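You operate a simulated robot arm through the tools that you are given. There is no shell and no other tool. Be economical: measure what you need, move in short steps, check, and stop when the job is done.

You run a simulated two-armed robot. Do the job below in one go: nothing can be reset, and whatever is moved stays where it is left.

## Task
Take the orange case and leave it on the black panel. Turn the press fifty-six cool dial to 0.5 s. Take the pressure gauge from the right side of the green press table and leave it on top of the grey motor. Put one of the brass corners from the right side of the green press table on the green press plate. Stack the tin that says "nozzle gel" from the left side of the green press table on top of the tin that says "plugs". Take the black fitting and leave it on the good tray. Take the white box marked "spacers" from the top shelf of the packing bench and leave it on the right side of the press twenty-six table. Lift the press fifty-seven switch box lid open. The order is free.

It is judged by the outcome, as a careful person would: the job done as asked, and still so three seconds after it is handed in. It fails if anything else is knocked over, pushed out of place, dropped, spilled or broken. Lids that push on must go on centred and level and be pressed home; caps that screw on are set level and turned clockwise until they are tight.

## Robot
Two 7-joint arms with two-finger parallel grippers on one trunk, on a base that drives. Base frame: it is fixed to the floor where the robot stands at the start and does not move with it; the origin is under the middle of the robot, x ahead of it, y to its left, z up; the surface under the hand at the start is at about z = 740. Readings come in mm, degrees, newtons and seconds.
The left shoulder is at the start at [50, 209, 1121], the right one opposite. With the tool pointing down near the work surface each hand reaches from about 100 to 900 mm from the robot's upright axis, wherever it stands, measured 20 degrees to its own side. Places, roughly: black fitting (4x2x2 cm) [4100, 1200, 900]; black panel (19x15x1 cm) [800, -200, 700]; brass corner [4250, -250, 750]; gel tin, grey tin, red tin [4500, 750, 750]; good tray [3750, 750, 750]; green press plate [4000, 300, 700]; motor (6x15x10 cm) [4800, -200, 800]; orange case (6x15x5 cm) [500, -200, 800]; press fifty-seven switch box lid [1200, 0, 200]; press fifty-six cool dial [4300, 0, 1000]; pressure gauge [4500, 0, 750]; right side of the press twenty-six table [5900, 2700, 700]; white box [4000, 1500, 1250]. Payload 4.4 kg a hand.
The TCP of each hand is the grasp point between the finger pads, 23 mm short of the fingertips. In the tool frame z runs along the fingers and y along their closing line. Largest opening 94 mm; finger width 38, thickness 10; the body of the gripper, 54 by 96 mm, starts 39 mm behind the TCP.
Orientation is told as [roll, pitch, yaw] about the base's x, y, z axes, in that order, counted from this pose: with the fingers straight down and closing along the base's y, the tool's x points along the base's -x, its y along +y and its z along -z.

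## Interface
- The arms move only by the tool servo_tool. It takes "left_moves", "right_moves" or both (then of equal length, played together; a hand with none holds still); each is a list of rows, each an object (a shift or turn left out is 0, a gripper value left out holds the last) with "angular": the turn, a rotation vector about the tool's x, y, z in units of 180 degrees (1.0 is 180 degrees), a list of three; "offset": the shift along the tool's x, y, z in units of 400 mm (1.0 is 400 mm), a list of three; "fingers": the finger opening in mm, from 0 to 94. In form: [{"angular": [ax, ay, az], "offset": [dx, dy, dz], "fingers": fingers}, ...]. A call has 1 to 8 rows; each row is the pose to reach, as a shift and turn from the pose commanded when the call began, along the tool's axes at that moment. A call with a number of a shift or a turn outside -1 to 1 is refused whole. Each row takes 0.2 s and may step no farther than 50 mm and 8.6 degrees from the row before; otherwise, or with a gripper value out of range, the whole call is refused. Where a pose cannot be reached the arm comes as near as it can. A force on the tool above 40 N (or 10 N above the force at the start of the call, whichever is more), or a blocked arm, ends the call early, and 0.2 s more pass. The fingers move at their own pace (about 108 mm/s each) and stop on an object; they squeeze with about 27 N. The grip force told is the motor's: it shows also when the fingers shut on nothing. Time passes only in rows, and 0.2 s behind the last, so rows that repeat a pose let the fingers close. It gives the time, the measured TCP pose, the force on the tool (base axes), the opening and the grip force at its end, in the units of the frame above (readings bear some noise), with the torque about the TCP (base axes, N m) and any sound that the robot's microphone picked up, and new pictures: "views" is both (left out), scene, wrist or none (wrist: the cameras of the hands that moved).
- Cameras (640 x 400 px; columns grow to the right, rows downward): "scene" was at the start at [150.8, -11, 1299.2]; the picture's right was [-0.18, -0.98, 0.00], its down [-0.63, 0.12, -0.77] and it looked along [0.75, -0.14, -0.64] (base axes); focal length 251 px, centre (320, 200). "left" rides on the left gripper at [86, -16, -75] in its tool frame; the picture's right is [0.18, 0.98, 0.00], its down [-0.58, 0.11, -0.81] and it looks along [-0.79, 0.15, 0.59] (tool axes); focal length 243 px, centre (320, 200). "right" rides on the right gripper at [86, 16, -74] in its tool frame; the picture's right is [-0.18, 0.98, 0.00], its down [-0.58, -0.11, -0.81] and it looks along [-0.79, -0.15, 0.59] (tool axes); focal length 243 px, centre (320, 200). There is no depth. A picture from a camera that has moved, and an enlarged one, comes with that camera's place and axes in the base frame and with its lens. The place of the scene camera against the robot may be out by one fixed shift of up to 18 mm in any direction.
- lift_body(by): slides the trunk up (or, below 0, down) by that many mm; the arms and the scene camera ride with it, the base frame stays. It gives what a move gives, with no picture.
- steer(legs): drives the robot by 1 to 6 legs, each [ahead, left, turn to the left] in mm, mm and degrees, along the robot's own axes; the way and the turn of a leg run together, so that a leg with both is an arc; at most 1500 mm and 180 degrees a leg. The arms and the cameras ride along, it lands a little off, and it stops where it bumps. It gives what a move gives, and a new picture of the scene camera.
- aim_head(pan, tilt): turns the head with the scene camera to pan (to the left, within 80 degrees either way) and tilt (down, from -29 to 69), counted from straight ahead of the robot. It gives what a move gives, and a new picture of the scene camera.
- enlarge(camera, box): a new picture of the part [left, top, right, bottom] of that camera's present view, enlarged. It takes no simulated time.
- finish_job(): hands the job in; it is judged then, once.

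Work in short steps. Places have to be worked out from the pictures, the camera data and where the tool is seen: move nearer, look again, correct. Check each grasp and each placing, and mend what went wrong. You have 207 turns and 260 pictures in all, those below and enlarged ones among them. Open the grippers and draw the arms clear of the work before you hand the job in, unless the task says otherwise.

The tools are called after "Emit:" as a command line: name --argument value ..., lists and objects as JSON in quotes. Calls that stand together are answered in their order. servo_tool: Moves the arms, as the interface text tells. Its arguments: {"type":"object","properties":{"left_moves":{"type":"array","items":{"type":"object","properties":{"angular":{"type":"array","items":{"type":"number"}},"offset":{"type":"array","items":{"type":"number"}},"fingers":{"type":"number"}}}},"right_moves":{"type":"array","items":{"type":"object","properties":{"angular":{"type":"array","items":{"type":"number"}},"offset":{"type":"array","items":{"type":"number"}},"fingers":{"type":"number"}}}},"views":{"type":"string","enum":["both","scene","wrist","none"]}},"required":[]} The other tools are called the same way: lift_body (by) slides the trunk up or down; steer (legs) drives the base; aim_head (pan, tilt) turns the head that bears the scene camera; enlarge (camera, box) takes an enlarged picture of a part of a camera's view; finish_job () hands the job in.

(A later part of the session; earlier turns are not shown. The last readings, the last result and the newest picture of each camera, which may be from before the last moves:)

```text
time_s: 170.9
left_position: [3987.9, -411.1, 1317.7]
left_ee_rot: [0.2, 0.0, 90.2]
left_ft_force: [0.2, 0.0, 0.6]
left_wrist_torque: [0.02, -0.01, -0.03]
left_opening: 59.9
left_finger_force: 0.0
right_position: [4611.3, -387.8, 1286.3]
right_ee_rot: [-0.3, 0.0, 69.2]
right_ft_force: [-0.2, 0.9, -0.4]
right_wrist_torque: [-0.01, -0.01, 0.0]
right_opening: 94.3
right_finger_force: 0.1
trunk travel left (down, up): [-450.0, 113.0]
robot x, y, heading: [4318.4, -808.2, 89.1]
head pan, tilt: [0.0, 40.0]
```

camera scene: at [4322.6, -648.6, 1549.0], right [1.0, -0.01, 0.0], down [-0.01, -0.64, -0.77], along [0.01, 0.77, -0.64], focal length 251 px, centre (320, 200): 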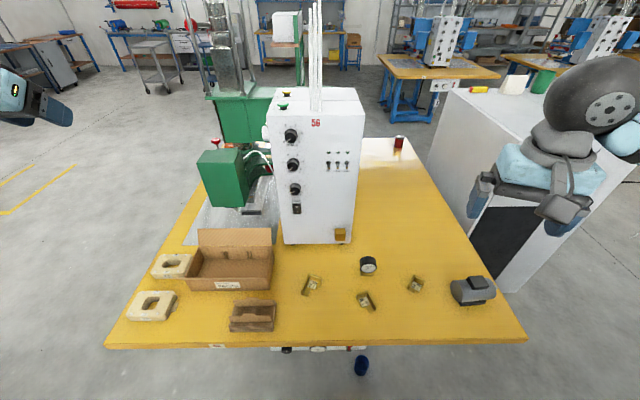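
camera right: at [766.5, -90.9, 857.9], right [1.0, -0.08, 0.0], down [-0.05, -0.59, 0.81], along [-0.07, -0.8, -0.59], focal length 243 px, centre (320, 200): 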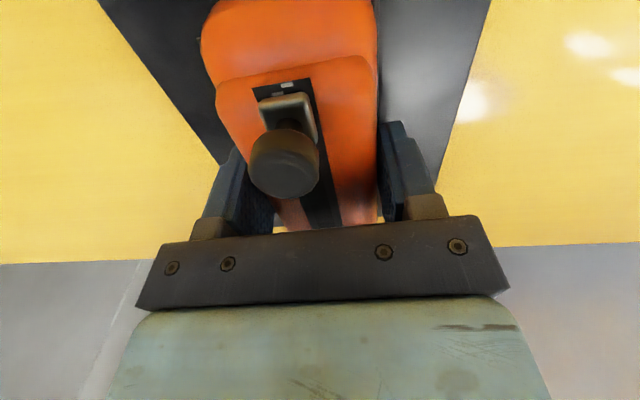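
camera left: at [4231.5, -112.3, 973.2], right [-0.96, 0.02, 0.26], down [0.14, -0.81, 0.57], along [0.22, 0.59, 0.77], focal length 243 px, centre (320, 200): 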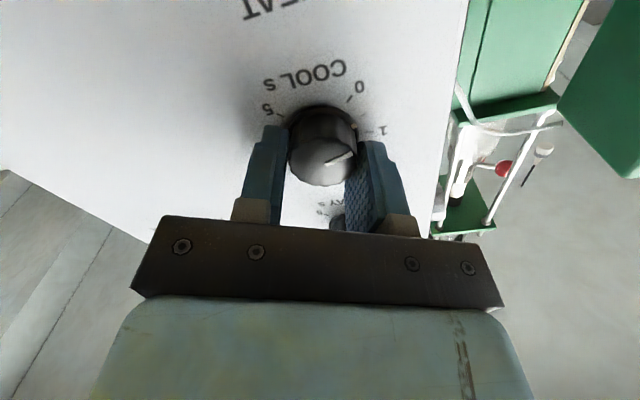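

Lower the trunk, strafe right a little, and move the right hand to hover near the gauge, rotating toward closing along y.

Emit:
lift_body --by -250

Emit:
steer --legs '[[20, -80, 0]]'

Emit:
servo_tool --right_moves '[{"offset": [-0.05, 0.08, 0.02], "angular": [0, 0, 0.038]}, {"offset": [-0.1, 0.16, 0.04], "angular": [0, 0, 0.076]}, {"offset": [-0.15, 0.24, 0.06], "angular": [0, 0, 0.114]}, {"offset": [-0.2, 0.32, 0.09], "angular": [0, 0, 0.152]}, {"offset": [-0.25, 0.4, 0.12], "angular": [0, 0, 0.19]}, {"offset": [-0.3, 0.48, 0.15], "angular": [0, 0, 0.228]}, {"offset": [-0.35, 0.56, 0.18], "angular": [0, 0, 0.266]}, {"offset": [-0.4, 0.647, 0.22], "angular": [0, 0, 0.304]}]' --views "both"

```text
time_s: 173.5
left_position: [3985.2, -411.6, 1067.9]
left_ee_rot: [0.3, 0.0, 90.0]
left_ft_force: [0.1, -0.6, -0.7]
left_wrist_torque: [-0.02, -0.01, -0.02]
left_opening: 60.0
left_finger_force: 0.0
right_position: [4611.7, -388.1, 1035.4]
right_ee_rot: [-0.2, 0.0, 69.2]
right_ft_force: [-1.0, -0.2, -0.6]
right_wrist_torque: [0.02, 0.01, -0.03]
right_opening: 93.7
right_finger_force: 0.0
trunk travel left (down, up): [-200.0, 363.0]
robot x, y, heading: [4318.6, -805.9, 88.9]
head pan, tilt: [0.0, 40.0]
```

```text
time_s: 174.9
left_position: [4066.9, -392.0, 1067.5]
left_ee_rot: [0.4, 0.0, 90.2]
left_ft_force: [-0.1, 0.5, 0.0]
left_wrist_torque: [-0.02, 0.01, -0.01]
left_opening: 60.0
left_finger_force: 0.1
right_position: [4692.4, -368.4, 1035.0]
right_ee_rot: [-0.2, 0.1, 69.3]
right_ft_force: [0.9, 0.0, -0.5]
right_wrist_torque: [0.01, 0.02, 0.02]
right_opening: 94.3
right_finger_force: 0.1
trunk travel left (down, up): [-200.0, 363.0]
robot x, y, heading: [4403.5, -787.0, 89.4]
head pan, tilt: [0.0, 40.0]
camera scene: at [4402.7, -629.4, 1299.1], right [1.0, -0.01, 0.0], down [-0.01, -0.64, -0.77], along [0.01, 0.77, -0.64], focal length 251 px, centre (320, 200)
```

scene: 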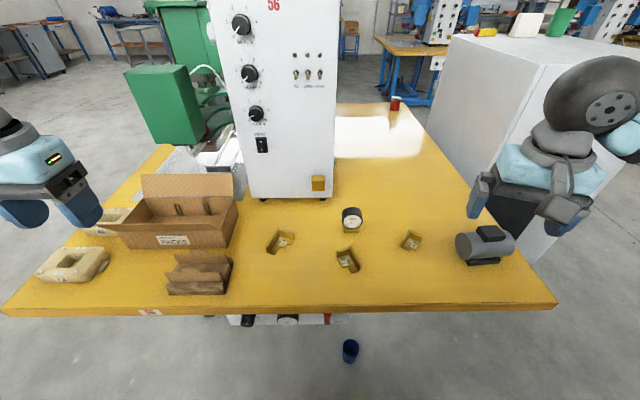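

```text
time_s: 176.7
left_position: [4066.3, -392.0, 1067.5]
left_ee_rot: [0.2, 0.0, 90.1]
left_ft_force: [0.3, 0.1, 0.1]
left_wrist_torque: [0.0, -0.05, 0.0]
left_opening: 60.3
left_finger_force: 0.0
right_position: [4504.6, -126.7, 944.1]
right_ee_rot: [-0.1, -0.2, 14.3]
right_ft_force: [-0.3, -0.3, 0.1]
right_wrist_torque: [0.01, 0.02, 0.02]
right_opening: 94.0
right_finger_force: 0.0
trunk travel left (down, up): [-200.0, 363.0]
robot x, y, heading: [4396.5, -784.7, 89.3]
head pan, tilt: [0.0, 40.0]
camera scene: at [4401.3, -628.8, 1299.0], right [1.0, -0.01, 0.0], down [-0.01, -0.64, -0.77], along [0.01, 0.77, -0.64], focal length 251 px, centre (320, 200)
camera right: at [4417.6, -132.1, 1019.3], right [-0.07, 1.0, 0.0], down [0.59, 0.04, 0.81], along [0.81, 0.05, -0.59], focal length 243 px, centre (320, 200)
```

scene: 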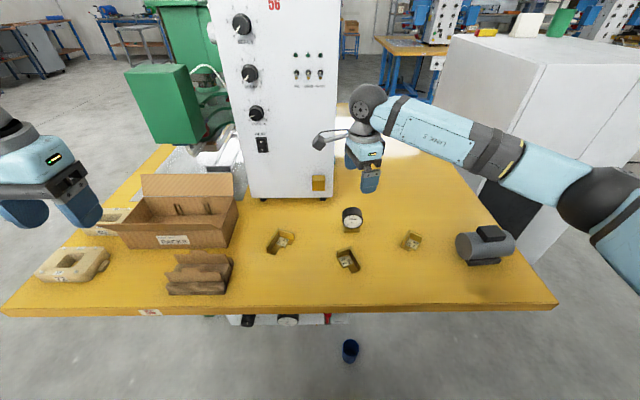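
right: 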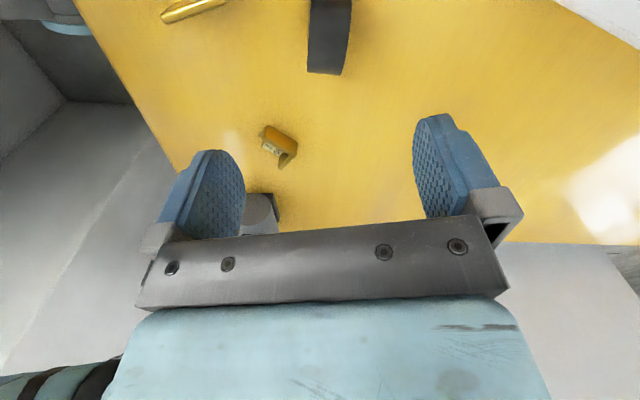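

The gauge is at the picture's top edge. Shift back 90 mm in -x and finish the yaw to see it fully.

Emit:
servo_tool --right_moves '[{"offset": [0.11, 0.028, 0], "angular": [0, 0, 0.04]}, {"offset": [0.22, 0.056, 0], "angular": [0, 0, 0.079]}, {"offset": [0.22, 0.056, 0], "angular": [0, 0, 0.079]}]' --views "wrist"

```text
time_s: 177.5
left_position: [4066.5, -390.8, 1065.9]
left_ee_rot: [0.3, 0.1, 90.0]
left_ft_force: [-0.4, 0.4, 0.4]
left_wrist_torque: [-0.02, -0.02, 0.02]
left_opening: 59.9
left_finger_force: 0.1
right_position: [4414.2, -129.9, 945.9]
right_ee_rot: [-0.1, -0.2, 0.2]
right_ft_force: [0.2, -1.1, 0.3]
right_wrist_torque: [0.01, 0.0, 0.0]
right_opening: 94.0
right_finger_force: 0.0
trunk travel left (down, up): [-200.0, 363.0]
robot x, y, heading: [4402.4, -790.2, 89.4]
head pan, tilt: [0.0, 40.0]
camera right: at [4328.4, -114.7, 1020.2], right [0.18, 0.98, 0.0], down [0.58, -0.11, 0.81], along [0.79, -0.15, -0.59], focal length 243 px, centre (320, 200)
```

right: 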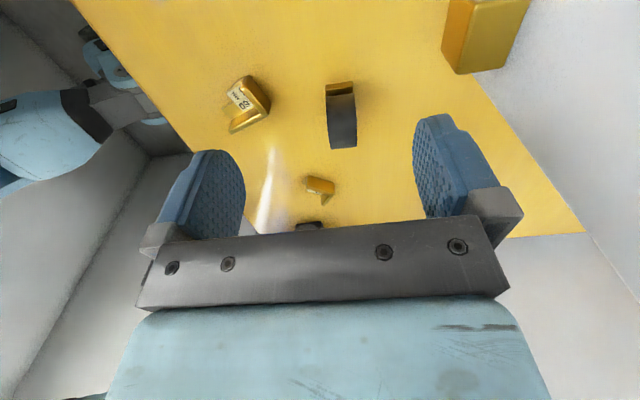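

Gauge: centre ≈(4502,-121), ~37 mm thick along y, top ≈820. Move over and descend to z≈796, then close.

Emit:
servo_tool --right_moves '[{"offset": [-0.11, 0.0225, 0], "fingers": 80}, {"offset": [-0.22, 0.0225, 0.02]}, {"offset": [-0.22, 0.0225, 0.12]}, {"offset": [-0.22, 0.0225, 0.22]}, {"offset": [-0.22, 0.0225, 0.31]}, {"offset": [-0.22, 0.0225, 0.375]}, {"offset": [-0.22, 0.0225, 0.375]}]' --views "both"

```text
time_s: 179.1
left_position: [4066.7, -390.6, 1067.5]
left_ee_rot: [0.4, 0.0, 90.1]
left_ft_force: [-0.6, -0.2, 0.6]
left_wrist_torque: [-0.01, -0.02, -0.02]
left_opening: 59.7
left_finger_force: 0.2
right_position: [4504.7, -119.4, 797.7]
right_ee_rot: [-0.1, -0.1, 0.3]
right_ft_force: [0.9, -0.1, -0.4]
right_wrist_torque: [0.0, 0.0, 0.02]
right_opening: 79.9
right_finger_force: 0.1
trunk travel left (down, up): [-200.0, 363.0]
robot x, y, heading: [4400.9, -788.5, 89.3]
head pan, tilt: [0.0, 40.0]
camera scene: at [4402.2, -629.7, 1299.1], right [1.0, -0.01, 0.0], down [-0.01, -0.64, -0.77], along [0.01, 0.77, -0.64], focal length 251 px, centre (320, 200)
camera right: at [4417.4, -103.9, 871.5], right [0.18, 0.98, 0.0], down [0.58, -0.1, 0.81], along [0.8, -0.14, -0.59], focal length 243 px, centre (320, 200)
```

scene: 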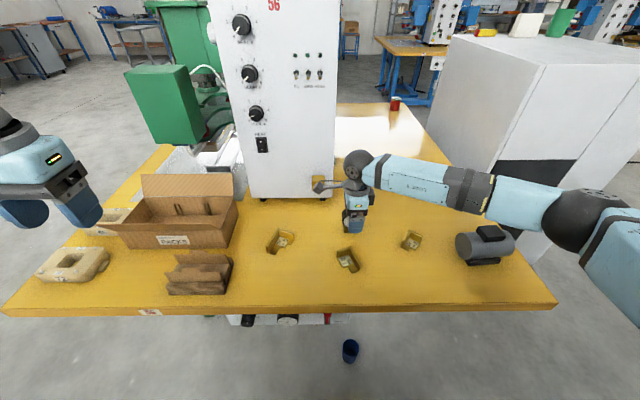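
right: 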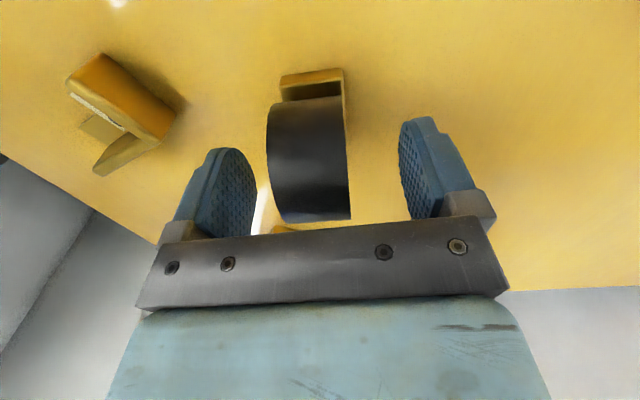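

Straddled. Shift 5 mm in -y and close.

Emit:
servo_tool --right_moves '[{"offset": [0, -0.0125, 0]}, {"offset": [0, -0.0125, 0], "fingers": 20}, {"offset": [0, -0.0125, 0], "fingers": 20}, {"offset": [0, -0.0125, 0], "fingers": 20}]' --views "wrist"

```text
time_s: 180.1
left_position: [4066.4, -391.5, 1067.6]
left_ee_rot: [0.4, 0.1, 90.1]
left_ft_force: [-0.8, 0.5, -0.2]
left_wrist_torque: [0.0, -0.02, 0.01]
left_opening: 59.9
left_finger_force: 0.1
right_position: [4504.4, -122.6, 798.0]
right_ee_rot: [-0.1, -0.3, 0.3]
right_ft_force: [0.6, 0.7, 0.8]
right_wrist_torque: [0.06, 0.0, -0.02]
right_opening: 29.5
right_finger_force: 27.2
trunk travel left (down, up): [-200.0, 363.0]
robot x, y, heading: [4404.7, -787.3, 89.3]
head pan, tilt: [0.0, 40.0]
camera right: at [4417.6, -108.3, 871.7], right [0.18, 0.98, 0.0], down [0.58, -0.1, 0.81], along [0.8, -0.14, -0.59], focal length 243 px, centre (320, 200)
```

right: 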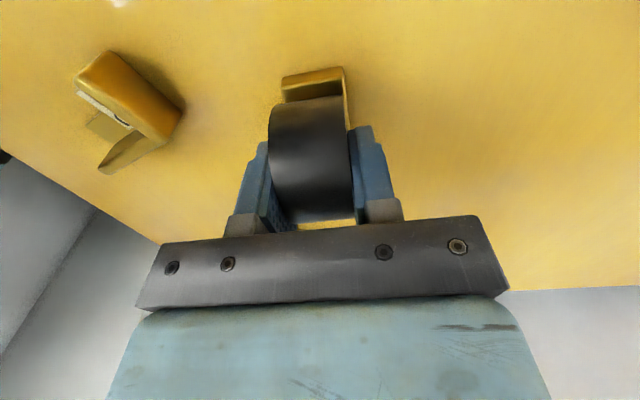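

Gauge held (29.5 mm). Lift 150 mm and carry toward the motor.

Emit:
servo_tool --right_moves '[{"offset": [0, 0, -0.12]}, {"offset": [0, 0, -0.24]}, {"offset": [0, 0, -0.36]}, {"offset": [-0.11, -0.05, -0.375]}, {"offset": [-0.22, -0.1, -0.375]}, {"offset": [-0.33, -0.15, -0.375]}, {"offset": [-0.44, -0.2, -0.375]}, {"offset": [-0.55, -0.25, -0.375]}]' --views "both"

```text
time_s: 181.9
left_position: [4067.2, -392.5, 1068.1]
left_ee_rot: [0.3, -0.1, 90.2]
left_ft_force: [-0.1, -0.2, 0.1]
left_wrist_torque: [0.01, -0.01, 0.02]
left_opening: 60.0
left_finger_force: 0.0
right_position: [4723.4, -222.1, 946.2]
right_ee_rot: [0.0, 0.0, 0.4]
right_ft_force: [-0.2, -1.0, -2.5]
right_wrist_torque: [-0.02, -0.03, 0.0]
right_opening: 29.9
right_finger_force: 27.7
trunk travel left (down, up): [-200.0, 363.0]
robot x, y, heading: [4399.7, -787.6, 89.3]
head pan, tilt: [0.0, 40.0]
camera scene: at [4403.6, -630.2, 1299.2], right [1.0, -0.01, 0.0], down [-0.01, -0.64, -0.77], along [0.01, 0.77, -0.64], focal length 251 px, centre (320, 200)
camera right: at [4637.9, -206.7, 1021.5], right [0.18, 0.98, 0.0], down [0.58, -0.1, 0.81], along [0.8, -0.14, -0.59], focal length 243 px, centre (320, 200)
```

scene: 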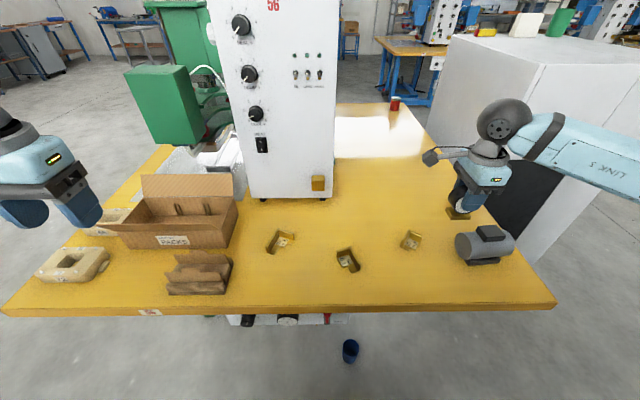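
right: 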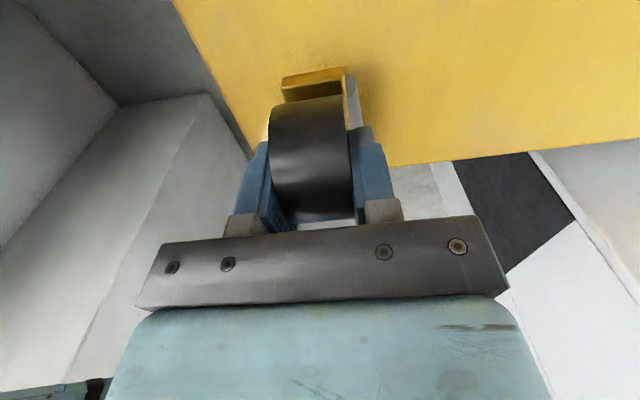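

The gauge hides the motor in the wrist view; enlarge the scene view of the motor.

Emit:
enlarge --camera "scene" --box '[430, 195, 530, 275]'

```text
5.00 times, centred on (480, 235) of scene
camera zoom: at [4403.6, -630.2, 1299.2], right [1.0, -0.01, 0.0], down [-0.01, -0.64, -0.77], along [0.01, 0.77, -0.64], focal length 1255 px, centre (-480, 25)
```

zoom: 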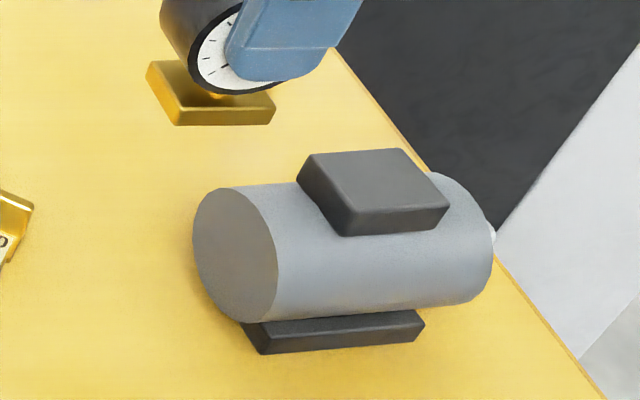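

Motor's terminal-box top centre is ≈(4828,-229), yawed ~8°. Move over it, yaw to match and lower to ~15 mm above.

Emit:
servo_tool --right_moves '[{"offset": [-0.12, -0.01, 0], "angular": [0, 0, -0.022]}, {"offset": [-0.253, -0.0175, 0], "angular": [0, 0, -0.044]}, {"offset": [-0.253, -0.0175, 0.05], "angular": [0, 0, -0.044]}, {"offset": [-0.253, -0.0175, 0.085], "angular": [0, 0, -0.044]}, {"offset": [-0.253, -0.0175, 0.085], "angular": [0, 0, -0.044]}]' --views "wrist"

Emit:
enlarge --camera "scene" --box '[430, 175, 530, 275]'

```text
refused: row 2 steps farther than a row can; nothing moved
```

```text
4.00 times, centred on (480, 225) of scene
camera zoom: at [4403.6, -630.2, 1299.2], right [1.0, -0.01, 0.0], down [-0.01, -0.64, -0.77], along [0.01, 0.77, -0.64], focal length 1004 px, centre (-320, 100)
```

zoom: 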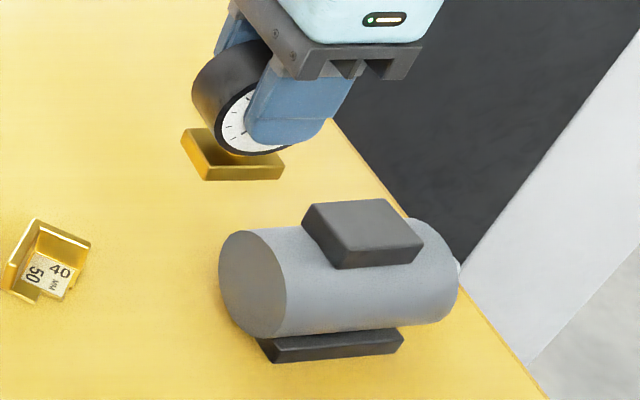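

Split the step smaller and repeat.

Emit:
servo_tool --right_moves '[{"offset": [-0.09, -0.006, 0], "angular": [0, 0, -0.015]}, {"offset": [-0.18, -0.012, 0], "angular": [0, 0, -0.03]}, {"offset": [-0.253, -0.0175, 0], "angular": [0, 0, -0.044]}, {"offset": [-0.253, -0.0175, 0.05], "angular": [0, 0, -0.044]}, {"offset": [-0.253, -0.0175, 0.085], "angular": [0, 0, -0.044]}, {"offset": [-0.253, -0.0175, 0.085], "angular": [0, 0, -0.044]}]' --views "wrist"

Emit:
enlarge --camera "scene" --box '[430, 175, 530, 275]'

```text
time_s: 183.3
left_position: [4065.0, -391.9, 1066.4]
left_ee_rot: [0.3, 0.0, 90.2]
left_ft_force: [0.6, 0.3, -0.6]
left_wrist_torque: [0.01, -0.01, 0.01]
left_opening: 59.9
left_finger_force: 0.1
right_position: [4826.2, -227.6, 911.7]
right_ee_rot: [-0.1, -0.2, 8.1]
right_ft_force: [-0.8, 0.0, -1.3]
right_wrist_torque: [-0.03, -0.03, 0.03]
right_opening: 29.7
right_finger_force: 27.2
trunk travel left (down, up): [-200.0, 363.0]
robot x, y, heading: [4399.1, -786.4, 89.3]
head pan, tilt: [0.0, 40.0]
camera right: at [4738.0, -225.0, 986.9], right [0.04, 1.0, 0.0], down [0.59, -0.02, 0.81], along [0.81, -0.03, -0.59], focal length 243 px, centre (320, 200)
```

right: 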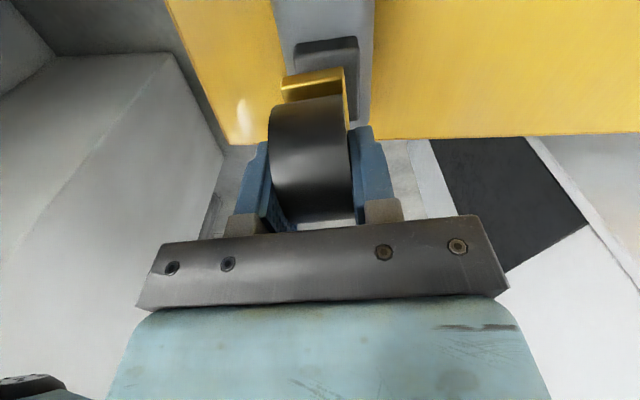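

```text
4.00 times, centred on (480, 225) of scene
camera zoom: at [4402.2, -629.3, 1299.0], right [1.0, -0.01, 0.0], down [-0.01, -0.64, -0.77], along [0.01, 0.77, -0.64], focal length 1004 px, centre (-320, 100)
```

zoom: 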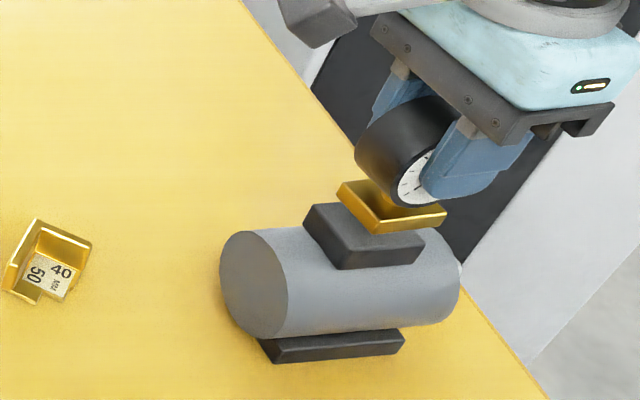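

Base is ~15 mm too far in +x relative to the terminal box. Correct by (-15,+4) and look again.

Emit:
servo_tool --right_moves '[{"offset": [0.036, 0.015, 0]}, {"offset": [0.036, 0.015, 0.01]}, {"offset": [0.036, 0.015, 0.01]}]' --views "wrist"

Emit:
enlarge --camera "scene" --box '[430, 175, 530, 275]'

```text
time_s: 184.1
left_position: [4066.6, -391.1, 1066.8]
left_ee_rot: [0.4, -0.1, 90.2]
left_ft_force: [0.7, 0.2, 0.1]
left_wrist_torque: [0.01, 0.02, -0.01]
left_opening: 60.0
left_finger_force: 0.1
right_position: [4810.0, -225.0, 910.4]
right_ee_rot: [-0.1, -0.2, 8.2]
right_ft_force: [-0.5, -0.6, -1.3]
right_wrist_torque: [-0.03, 0.0, 0.01]
right_opening: 29.8
right_finger_force: 27.3
trunk travel left (down, up): [-200.0, 363.0]
robot x, y, heading: [4402.7, -784.5, 89.3]
head pan, tilt: [0.0, 40.0]
camera right: at [4722.4, -220.8, 983.9], right [0.04, 1.0, 0.0], down [0.59, -0.02, 0.81], along [0.81, -0.03, -0.59], focal length 243 px, centre (320, 200)
```

right: 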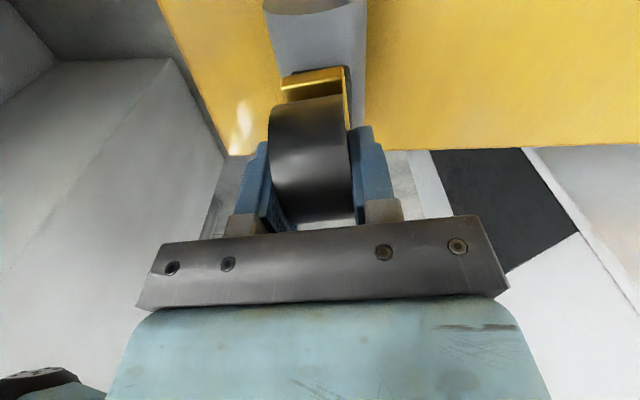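

```text
4.00 times, centred on (480, 225) of scene
camera zoom: at [4402.2, -629.3, 1299.0], right [1.0, -0.01, 0.0], down [-0.01, -0.64, -0.77], along [0.01, 0.77, -0.64], focal length 1004 px, centre (-320, 100)
```

zoom: 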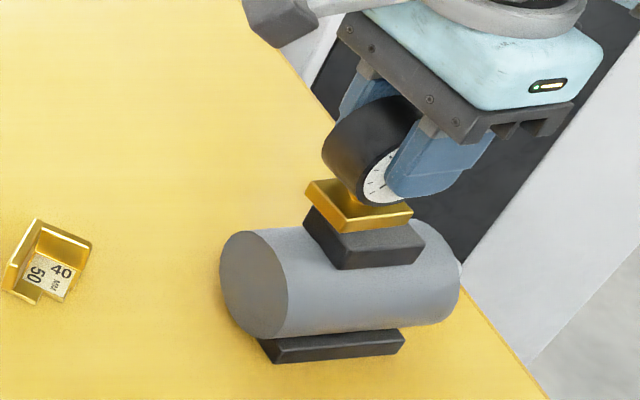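

Aligned. Lower gently in small steps until contact.

Emit:
servo_tool --right_moves '[{"offset": [0, 0.004, 0.012]}, {"offset": [0, 0.004, 0.02]}, {"offset": [0, 0.004, 0.026]}, {"offset": [0, 0.004, 0.032]}]' --views "none"

Emit:
enlarge --camera "scene" --box '[430, 175, 530, 275]'

```text
time_s: 185.1
left_position: [4066.3, -390.4, 1066.9]
left_ee_rot: [0.3, 0.0, 90.1]
left_ft_force: [-0.2, 0.4, 0.1]
left_wrist_torque: [0.01, 0.02, 0.01]
left_opening: 60.2
left_finger_force: 0.1
right_position: [4810.0, -223.6, 896.8]
right_ee_rot: [0.0, -0.3, 8.3]
right_ft_force: [-0.4, -0.3, -2.5]
right_wrist_torque: [0.01, -0.02, -0.02]
right_opening: 29.6
right_finger_force: 26.8
trunk travel left (down, up): [-200.0, 363.0]
robot x, y, heading: [4403.1, -787.8, 89.5]
head pan, tilt: [0.0, 40.0]
```

```text
4.00 times, centred on (480, 225) of scene
camera zoom: at [4402.4, -629.4, 1299.1], right [1.0, -0.01, 0.0], down [-0.01, -0.64, -0.77], along [0.01, 0.77, -0.64], focal length 1004 px, centre (-320, 100)
```

zoom: 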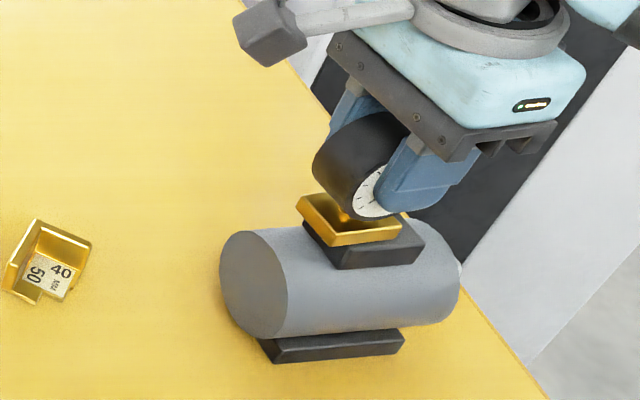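

Slightly too far -x and toward the front; correct (+7,+6) and lower to contact.

Emit:
servo_tool --right_moves '[{"offset": [-0.019, 0.0125, 0]}, {"offset": [-0.019, 0.0125, 0.005]}, {"offset": [-0.019, 0.0125, 0.01]}, {"offset": [-0.019, 0.0125, 0.015]}, {"offset": [-0.019, 0.0125, 0.02]}]' --views "none"

Emit:
enlarge --camera "scene" --box '[430, 175, 530, 275]'

```text
time_s: 186.3
left_position: [4065.1, -393.4, 1067.3]
left_ee_rot: [0.2, -0.1, 90.1]
left_ft_force: [0.0, -0.6, -0.3]
left_wrist_torque: [-0.03, -0.01, -0.01]
left_opening: 60.0
left_finger_force: 0.0
right_position: [4816.4, -218.1, 892.7]
right_ee_rot: [0.1, -0.2, 8.1]
right_ft_force: [1.9, 1.0, 22.5]
right_wrist_torque: [-0.17, -0.15, -0.02]
right_opening: 29.5
right_finger_force: 27.6
trunk travel left (down, up): [-200.0, 363.0]
robot x, y, heading: [4400.6, -789.4, 89.2]
head pan, tilt: [0.0, 40.0]
```

```text
4.00 times, centred on (480, 225) of scene
camera zoom: at [4400.9, -631.4, 1299.6], right [1.0, -0.01, 0.0], down [-0.01, -0.64, -0.77], along [0.01, 0.77, -0.64], focal length 1004 px, centre (-320, 100)
```

zoom: 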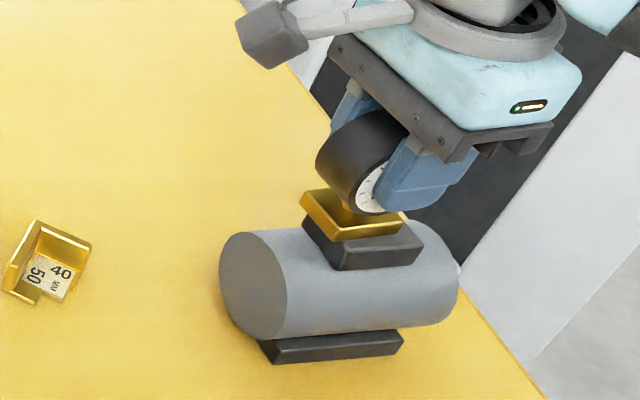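

Contact (22 N), base lies on the terminal box. Relax, open and lift.

Emit:
servo_tool --right_moves '[{"offset": [0, 0, -0.01]}, {"offset": [0, 0, -0.01], "fingers": 60}, {"offset": [0, 0, -0.01], "fingers": 80}, {"offset": [0, 0, -0.1], "fingers": 80}, {"offset": [0, 0, -0.2], "fingers": 80}, {"offset": [0, 0, -0.3], "fingers": 80}]' --views "none"

Emit:
enlarge --camera "scene" --box '[430, 175, 530, 275]'

Emit:
enlarge --camera "scene" --box '[260, 200, 440, 290]'

```text
time_s: 187.7
left_position: [4065.9, -391.6, 1067.8]
left_ee_rot: [0.4, -0.1, 90.0]
left_ft_force: [-0.1, -0.4, -0.4]
left_wrist_torque: [-0.01, -0.02, 0.0]
left_opening: 59.8
left_finger_force: 0.0
right_position: [4814.2, -217.8, 1010.7]
right_ee_rot: [-0.1, -0.3, 8.2]
right_ft_force: [0.0, 0.8, 0.7]
right_wrist_torque: [0.02, 0.01, 0.01]
right_opening: 79.9
right_finger_force: 0.0
trunk travel left (down, up): [-200.0, 363.0]
robot x, y, heading: [4399.7, -786.5, 89.7]
head pan, tilt: [0.0, 40.0]
```

```text
4.00 times, centred on (480, 225) of scene
camera zoom: at [4401.7, -629.9, 1299.1], right [1.0, -0.01, 0.0], down [-0.01, -0.64, -0.77], along [0.01, 0.77, -0.64], focal length 1004 px, centre (-320, 100)
```

zoom: 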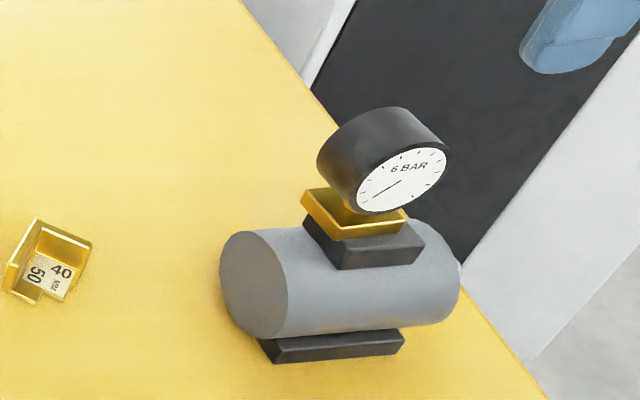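

```text
3.56 times, centred on (350, 245) of scene
camera zoom: at [4401.7, -629.9, 1299.1], right [1.0, -0.01, 0.0], down [-0.01, -0.64, -0.77], along [0.01, 0.77, -0.64], focal length 892 px, centre (213, 40)
```

zoom: 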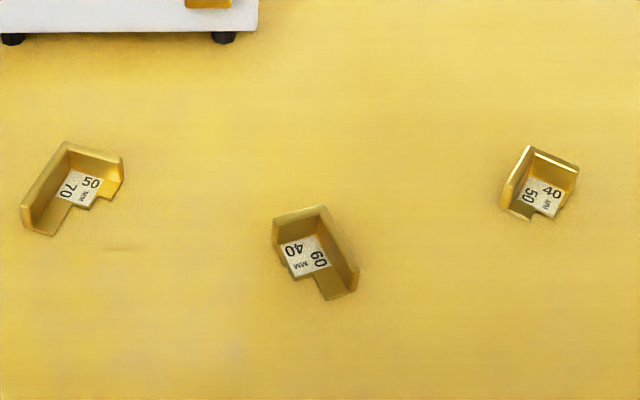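

The gauge stands on the motor. Next, the 50/70 brass corner: its 50 mm wall runs from about (4289,-149) to (4336,-165). Carry the right hand over toward it.

Emit:
servo_tool --right_moves '[{"offset": [0.118, 0.031, 0], "angular": [0, 0, 0.019], "fingers": 50}, {"offset": [0.236, 0.062, 0], "angular": [0, 0, 0.038]}, {"offset": [0.354, 0.093, 0], "angular": [0, 0, 0.056]}, {"offset": [0.472, 0.124, 0.02], "angular": [0, 0, 0.075]}, {"offset": [0.59, 0.155, 0.06], "angular": [0, 0, 0.094]}, {"offset": [0.705, 0.186, 0.1], "angular": [0, 0, 0.113]}, {"offset": [0.82, 0.217, 0.14], "angular": [0, 0, 0.131]}, {"offset": [0.93, 0.25, 0.18], "angular": [0, 0, 0.15]}]' --views "both"

```text
refused: row 5 steps farther than a row can; nothing moved
```

Emit:
servo_tool --right_moves '[{"offset": [0.112, 0.03, 0], "angular": [0, 0, 0.019], "fingers": 50}, {"offset": [0.224, 0.06, 0], "angular": [0, 0, 0.038]}, {"offset": [0.336, 0.09, 0], "angular": [0, 0, 0.056]}, {"offset": [0.448, 0.12, 0.02], "angular": [0, 0, 0.075]}, {"offset": [0.558, 0.15, 0.05], "angular": [0, 0, 0.094]}, {"offset": [0.668, 0.18, 0.08], "angular": [0, 0, 0.113]}, {"offset": [0.778, 0.21, 0.11], "angular": [0, 0, 0.131]}, {"offset": [0.888, 0.24, 0.14], "angular": [0, 0, 0.15]}]' --views "wrist"

```text
time_s: 189.5
left_position: [4064.9, -392.0, 1066.4]
left_ee_rot: [0.2, 0.0, 90.1]
left_ft_force: [-0.4, 0.3, -0.4]
left_wrist_torque: [-0.01, -0.02, 0.0]
left_opening: 59.9
left_finger_force: 0.2
right_position: [4448.9, -171.8, 951.3]
right_ee_rot: [0.0, -0.3, -18.9]
right_ft_force: [-0.2, -0.8, -0.5]
right_wrist_torque: [0.02, -0.01, 0.0]
right_opening: 50.0
right_finger_force: 0.1
trunk travel left (down, up): [-200.0, 363.0]
robot x, y, heading: [4403.7, -785.5, 89.5]
head pan, tilt: [0.0, 40.0]
camera right: at [4374.0, -130.1, 1025.0], right [0.49, 0.87, 0.0], down [0.51, -0.29, 0.81], along [0.7, -0.4, -0.59], focal length 243 px, centre (320, 200)
```

right: 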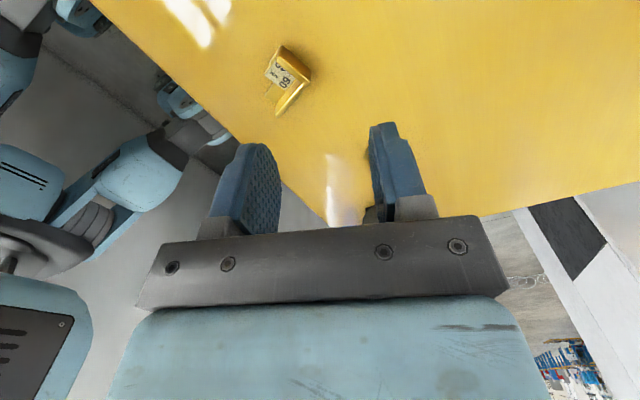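

Continue to above the 50/70 corner at z≈890 and look.

Emit:
servo_tool --right_moves '[{"offset": [0.11, -0.025, 0.02]}, {"offset": [0.22, -0.05, 0.06]}, {"offset": [0.328, -0.0755, 0.1]}, {"offset": [0.328, -0.0755, 0.15]}, {"offset": [0.328, -0.0755, 0.15]}]' --views "both"

```text
time_s: 190.7
left_position: [4064.8, -391.9, 1068.1]
left_ee_rot: [0.3, 0.0, 90.2]
left_ft_force: [0.0, 0.2, 0.7]
left_wrist_torque: [-0.03, -0.01, -0.01]
left_opening: 59.8
left_finger_force: 0.0
right_position: [4318.4, -162.3, 892.7]
right_ee_rot: [0.0, -0.1, -18.7]
right_ft_force: [-0.4, -0.3, 0.2]
right_wrist_torque: [0.03, -0.02, -0.01]
right_opening: 50.0
right_finger_force: 0.0
trunk travel left (down, up): [-200.0, 363.0]
robot x, y, heading: [4399.0, -787.7, 89.2]
head pan, tilt: [0.0, 40.0]
camera scene: at [4401.8, -629.7, 1299.1], right [1.0, -0.01, 0.0], down [-0.01, -0.64, -0.77], along [0.01, 0.77, -0.64], focal length 251 px, centre (320, 200)
camera right: at [4240.4, -118.7, 966.6], right [0.49, 0.87, 0.0], down [0.51, -0.29, 0.81], along [0.71, -0.4, -0.59], focal length 243 px, centre (320, 200)
```

scene: 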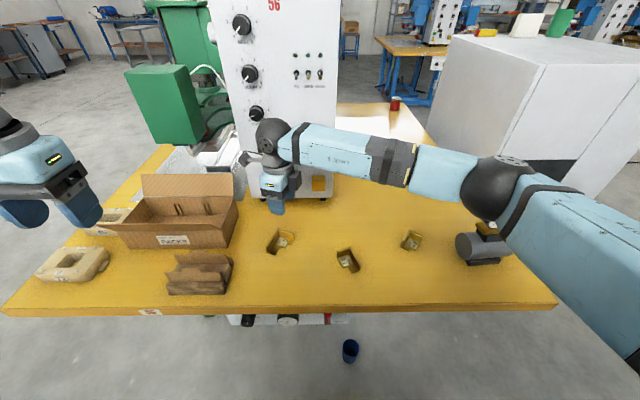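
right: 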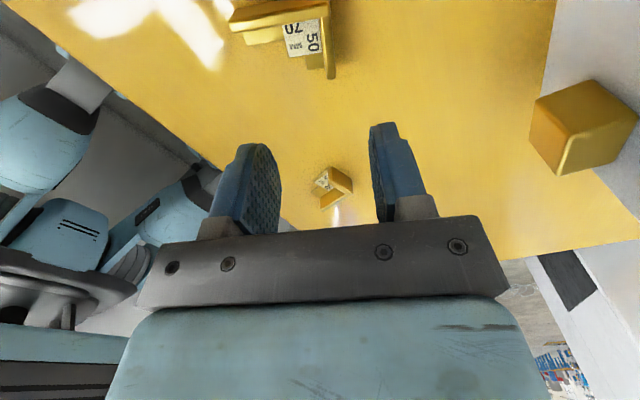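

Wrist view agrees: wall centre ≈(4315,-155). Descend to z≈772 with 50 mm opening.

Emit:
servo_tool --right_moves '[{"offset": [0.014, 0.0145, 0.1]}, {"offset": [0.014, 0.0145, 0.2]}, {"offset": [0.014, 0.0145, 0.25]}, {"offset": [0.014, 0.0145, 0.25]}]' --views "both"

```text
time_s: 191.7
left_position: [4065.8, -392.4, 1067.3]
left_ee_rot: [0.4, 0.0, 90.0]
left_ft_force: [0.3, -0.2, 0.0]
left_wrist_torque: [0.01, -0.01, -0.02]
left_opening: 60.1
left_finger_force: 0.0
right_position: [4314.5, -153.6, 790.8]
right_ee_rot: [0.0, -0.1, -18.8]
right_ft_force: [0.1, 0.5, 0.1]
right_wrist_torque: [0.03, -0.05, 0.01]
right_opening: 50.1
right_finger_force: 0.0
trunk travel left (down, up): [-200.0, 363.0]
robot x, y, heading: [4401.2, -786.9, 89.2]
head pan, tilt: [0.0, 40.0]
camera scene: at [4402.4, -629.7, 1299.1], right [1.0, -0.01, 0.0], down [-0.01, -0.64, -0.77], along [0.01, 0.77, -0.64], focal length 251 px, centre (320, 200)
camera right: at [4238.0, -111.7, 864.9], right [0.49, 0.87, 0.0], down [0.51, -0.29, 0.81], along [0.7, -0.4, -0.59], focal length 243 px, centre (320, 200)
```

scene: 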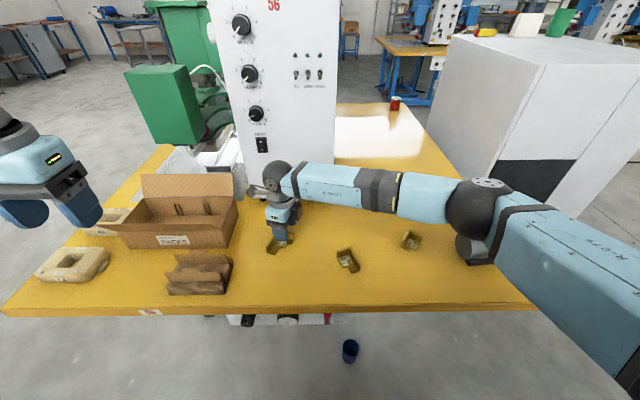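
right: 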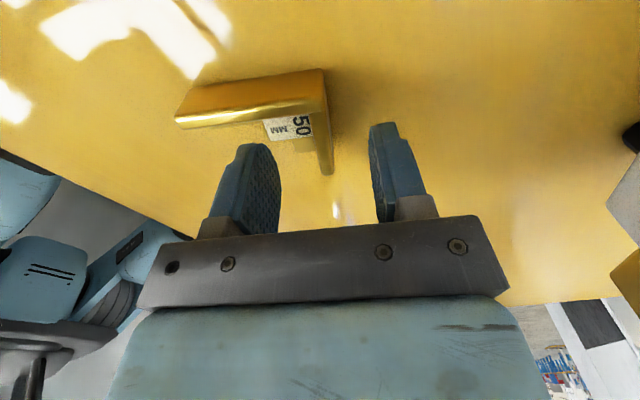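

Wall is centred between the fingers; the elbow is well clear of the gauge. Descend 19 mm and close.

Emit:
servo_tool --right_moves '[{"offset": [0, 0, 0.025]}, {"offset": [0, 0, 0.048]}, {"offset": [0, 0, 0.048], "fingers": 0}, {"offset": [0, 0, 0.048], "fingers": 0}, {"offset": [0, 0, 0.048], "fingers": 0}]' --views "wrist"

```text
time_s: 192.9
left_position: [4065.9, -391.6, 1067.1]
left_ee_rot: [0.4, 0.0, 90.0]
left_ft_force: [-0.1, -1.0, -0.3]
left_wrist_torque: [-0.01, 0.04, 0.01]
left_opening: 59.8
left_finger_force: 0.1
right_position: [4314.8, -153.2, 771.3]
right_ee_rot: [0.1, -0.1, -18.8]
right_ft_force: [1.4, 1.7, 0.1]
right_wrist_torque: [0.03, 0.04, 0.03]
right_opening: 8.8
right_finger_force: 27.3
trunk travel left (down, up): [-200.0, 363.0]
robot x, y, heading: [4402.9, -792.2, 89.1]
head pan, tilt: [0.0, 40.0]
camera right: at [4238.5, -110.0, 845.7], right [0.49, 0.87, 0.0], down [0.51, -0.29, 0.81], along [0.7, -0.4, -0.59], focal length 243 px, centre (320, 200)
```

right: 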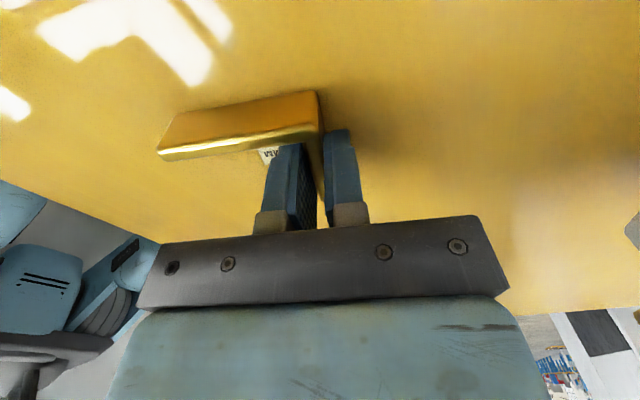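

Corner gripped (8.8 mm wall). Lift 240 mm, then draw back in front of the robot.

Emit:
servo_tool --right_moves '[{"offset": [0, 0, -0.12]}, {"offset": [0, 0, -0.24]}, {"offset": [0, 0, -0.36]}, {"offset": [0, 0, -0.48]}, {"offset": [0, 0, -0.6]}]' --views "none"

Emit:
servo_tool --right_moves '[{"offset": [-0.08, -0.073, 0], "angular": [0, 0, -0.045]}, {"offset": [-0.16, -0.147, 0], "angular": [0, 0, -0.09]}, {"offset": [-0.245, -0.22, 0], "angular": [0, 0, -0.135]}, {"offset": [-0.33, -0.293, 0], "angular": [0, 0, -0.18]}, {"offset": [-0.41, -0.367, 0], "angular": [0, 0, -0.225]}, {"offset": [-0.4925, -0.44, 0], "angular": [0, 0, -0.27]}]' --views "both"

```text
time_s: 194.1
left_position: [4066.3, -392.0, 1068.4]
left_ee_rot: [0.3, -0.1, 90.1]
left_ft_force: [0.0, 0.1, -0.2]
left_wrist_torque: [0.01, -0.01, -0.01]
left_opening: 60.0
left_finger_force: 0.1
right_position: [4311.5, -151.0, 1015.0]
right_ee_rot: [-0.1, -0.2, -18.6]
right_ft_force: [-0.3, -0.5, -3.4]
right_wrist_torque: [0.03, -0.07, 0.01]
right_opening: 8.7
right_finger_force: 26.7
trunk travel left (down, up): [-200.0, 363.0]
robot x, y, heading: [4398.9, -783.7, 89.4]
head pan, tilt: [0.0, 40.0]
```

```text
time_s: 195.5
left_position: [4067.1, -392.5, 1068.6]
left_ee_rot: [0.3, -0.1, 90.1]
left_ft_force: [0.4, -0.7, 0.1]
left_wrist_torque: [0.03, -0.02, -0.01]
left_opening: 60.0
left_finger_force: 0.2
right_position: [4443.0, -379.8, 1012.4]
right_ee_rot: [-0.1, -0.1, 29.9]
right_ft_force: [-0.2, 0.2, -2.2]
right_wrist_torque: [0.09, -0.01, -0.03]
right_opening: 8.8
right_finger_force: 26.8
trunk travel left (down, up): [-200.0, 363.0]
robot x, y, heading: [4399.4, -786.2, 89.2]
head pan, tilt: [0.0, 40.0]
camera scene: at [4403.2, -630.0, 1299.2], right [1.0, -0.01, 0.0], down [-0.01, -0.64, -0.77], along [0.01, 0.77, -0.64], focal length 251 px, centre (320, 200)
camera right: at [4361.1, -410.3, 1086.6], right [-0.33, 0.94, 0.0], down [0.56, 0.2, 0.81], along [0.76, 0.27, -0.59], focal length 243 px, centre (320, 200)
```

scene: 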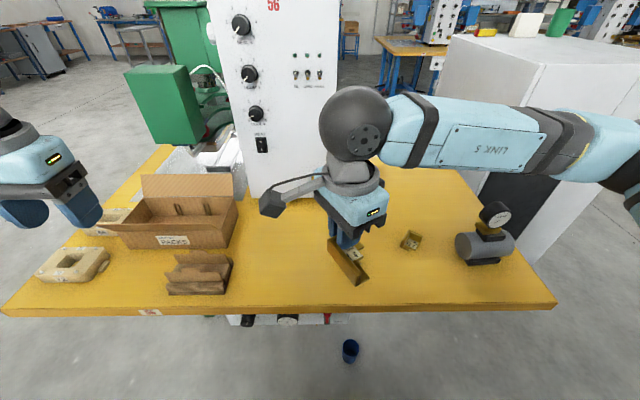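
right: 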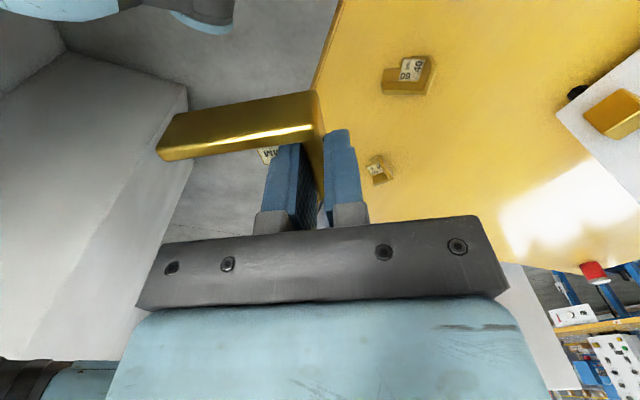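

Drive back out of the aisle the way I came, and turn to face the press from the front.

Emit:
steer --legs '[[0, 700, 0], [350, 570, 0], [400, 200, 0], [0, 0, -89], [0, 250, 0]]'

Emit:
aim_head --pan 0 --tilt 30

```text
time_s: 215.7
left_position: [3308.0, 584.9, 1068.1]
left_ee_rot: [0.2, 0.0, 2.1]
left_ft_force: [0.9, 0.0, 0.0]
left_wrist_torque: [0.0, -0.03, -0.04]
left_opening: 60.3
left_finger_force: 0.1
right_position: [3333.4, 210.1, 1010.9]
right_ee_rot: [-0.3, -0.1, -58.1]
right_ft_force: [1.0, -1.0, -3.1]
right_wrist_torque: [-0.01, -0.1, 0.01]
right_opening: 8.9
right_finger_force: 26.8
trunk travel left (down, up): [-200.0, 363.0]
robot x, y, heading: [2925.6, 235.8, 1.4]
head pan, tilt: [0.0, 40.0]
camera scene: at [3078.6, 244.9, 1299.0], right [0.02, -1.0, 0.0], down [-0.64, -0.02, -0.77], along [0.77, 0.02, -0.64], focal length 251 px, centre (320, 200)
```

scene: 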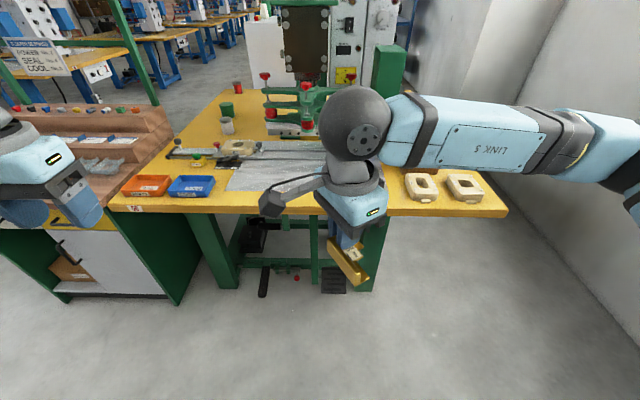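

```text
time_s: 216.4
left_position: [3308.4, 583.6, 1068.8]
left_ee_rot: [0.3, 0.0, 2.1]
left_ft_force: [0.9, -0.3, -0.6]
left_wrist_torque: [-0.01, 0.02, 0.01]
left_opening: 60.0
left_finger_force: 0.0
right_position: [3334.0, 209.1, 1011.5]
right_ee_rot: [-0.2, -0.1, -58.1]
right_ft_force: [-0.2, -0.2, -3.6]
right_wrist_torque: [0.01, -0.1, 0.03]
right_opening: 8.7
right_finger_force: 26.6
trunk travel left (down, up): [-200.0, 363.0]
robot x, y, heading: [2926.1, 237.6, 1.2]
head pan, tilt: [0.0, 30.0]
camera scene: at [3084.0, 244.8, 1314.3], right [0.02, -1.0, 0.0], down [-0.5, -0.01, -0.87], along [0.87, 0.02, -0.5], focal length 251 px, centre (320, 200)
```

scene: 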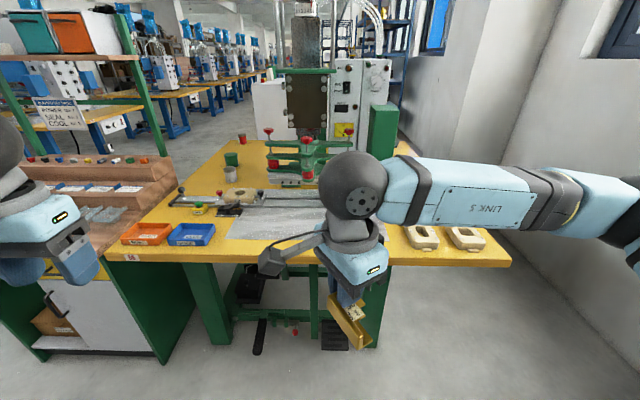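

Drive ahead 330 and look down at the plate.

Emit:
steer --legs '[[330, 0, -1.2]]'

Emit:
aim_head --pan 10 --tilt 45

```text
time_s: 218.6
left_position: [3645.8, 583.3, 1068.0]
left_ee_rot: [0.3, 0.0, 1.2]
left_ft_force: [0.0, 0.0, 0.0]
left_wrist_torque: [-0.02, 0.03, 0.0]
left_opening: 59.9
left_finger_force: 0.0
right_position: [3666.7, 206.8, 1011.9]
right_ee_rot: [-0.2, 0.0, -59.0]
right_ft_force: [-0.6, 0.1, -4.1]
right_wrist_torque: [0.03, -0.05, -0.01]
right_opening: 8.5
right_finger_force: 26.6
trunk travel left (down, up): [-200.0, 363.0]
robot x, y, heading: [3259.5, 239.8, 0.4]
head pan, tilt: [0.0, 30.0]
camera scene: at [3416.6, 247.4, 1314.3], right [0.01, -1.0, 0.0], down [-0.5, 0.0, -0.87], along [0.87, 0.01, -0.5], focal length 251 px, centre (320, 200)
```

scene: 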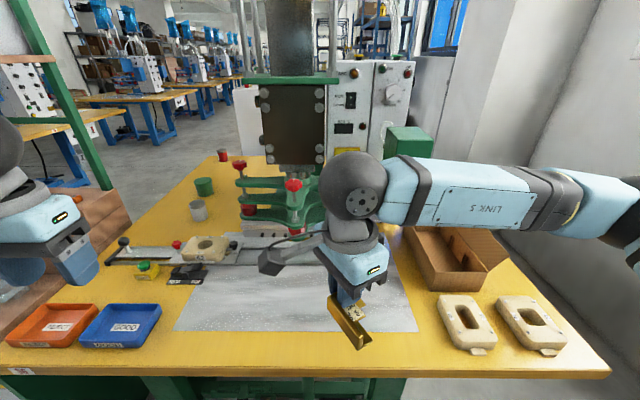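

```text
time_s: 219.4
left_position: [3647.0, 584.8, 1067.6]
left_ee_rot: [0.3, 0.0, 1.2]
left_ft_force: [-1.3, -0.2, 0.1]
left_wrist_torque: [0.03, -0.01, 0.02]
left_opening: 60.0
left_finger_force: 0.0
right_position: [3665.2, 208.5, 1013.4]
right_ee_rot: [-0.2, -0.1, -59.0]
right_ft_force: [0.8, 0.0, -2.8]
right_wrist_torque: [0.0, -0.13, 0.01]
right_opening: 9.0
right_finger_force: 27.0
trunk travel left (down, up): [-200.0, 363.0]
robot x, y, heading: [3258.0, 238.8, 0.5]
head pan, tilt: [10.0, 45.0]
camera scene: at [3405.5, 261.4, 1291.8], right [0.18, -0.98, 0.0], down [-0.7, -0.13, -0.71], along [0.7, 0.13, -0.71], focal length 251 px, centre (320, 200)
```

scene: 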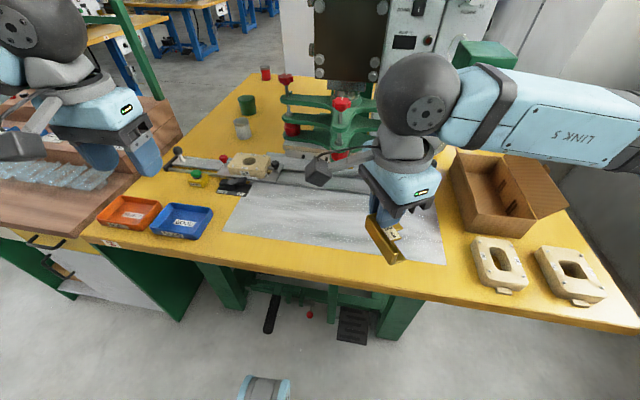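

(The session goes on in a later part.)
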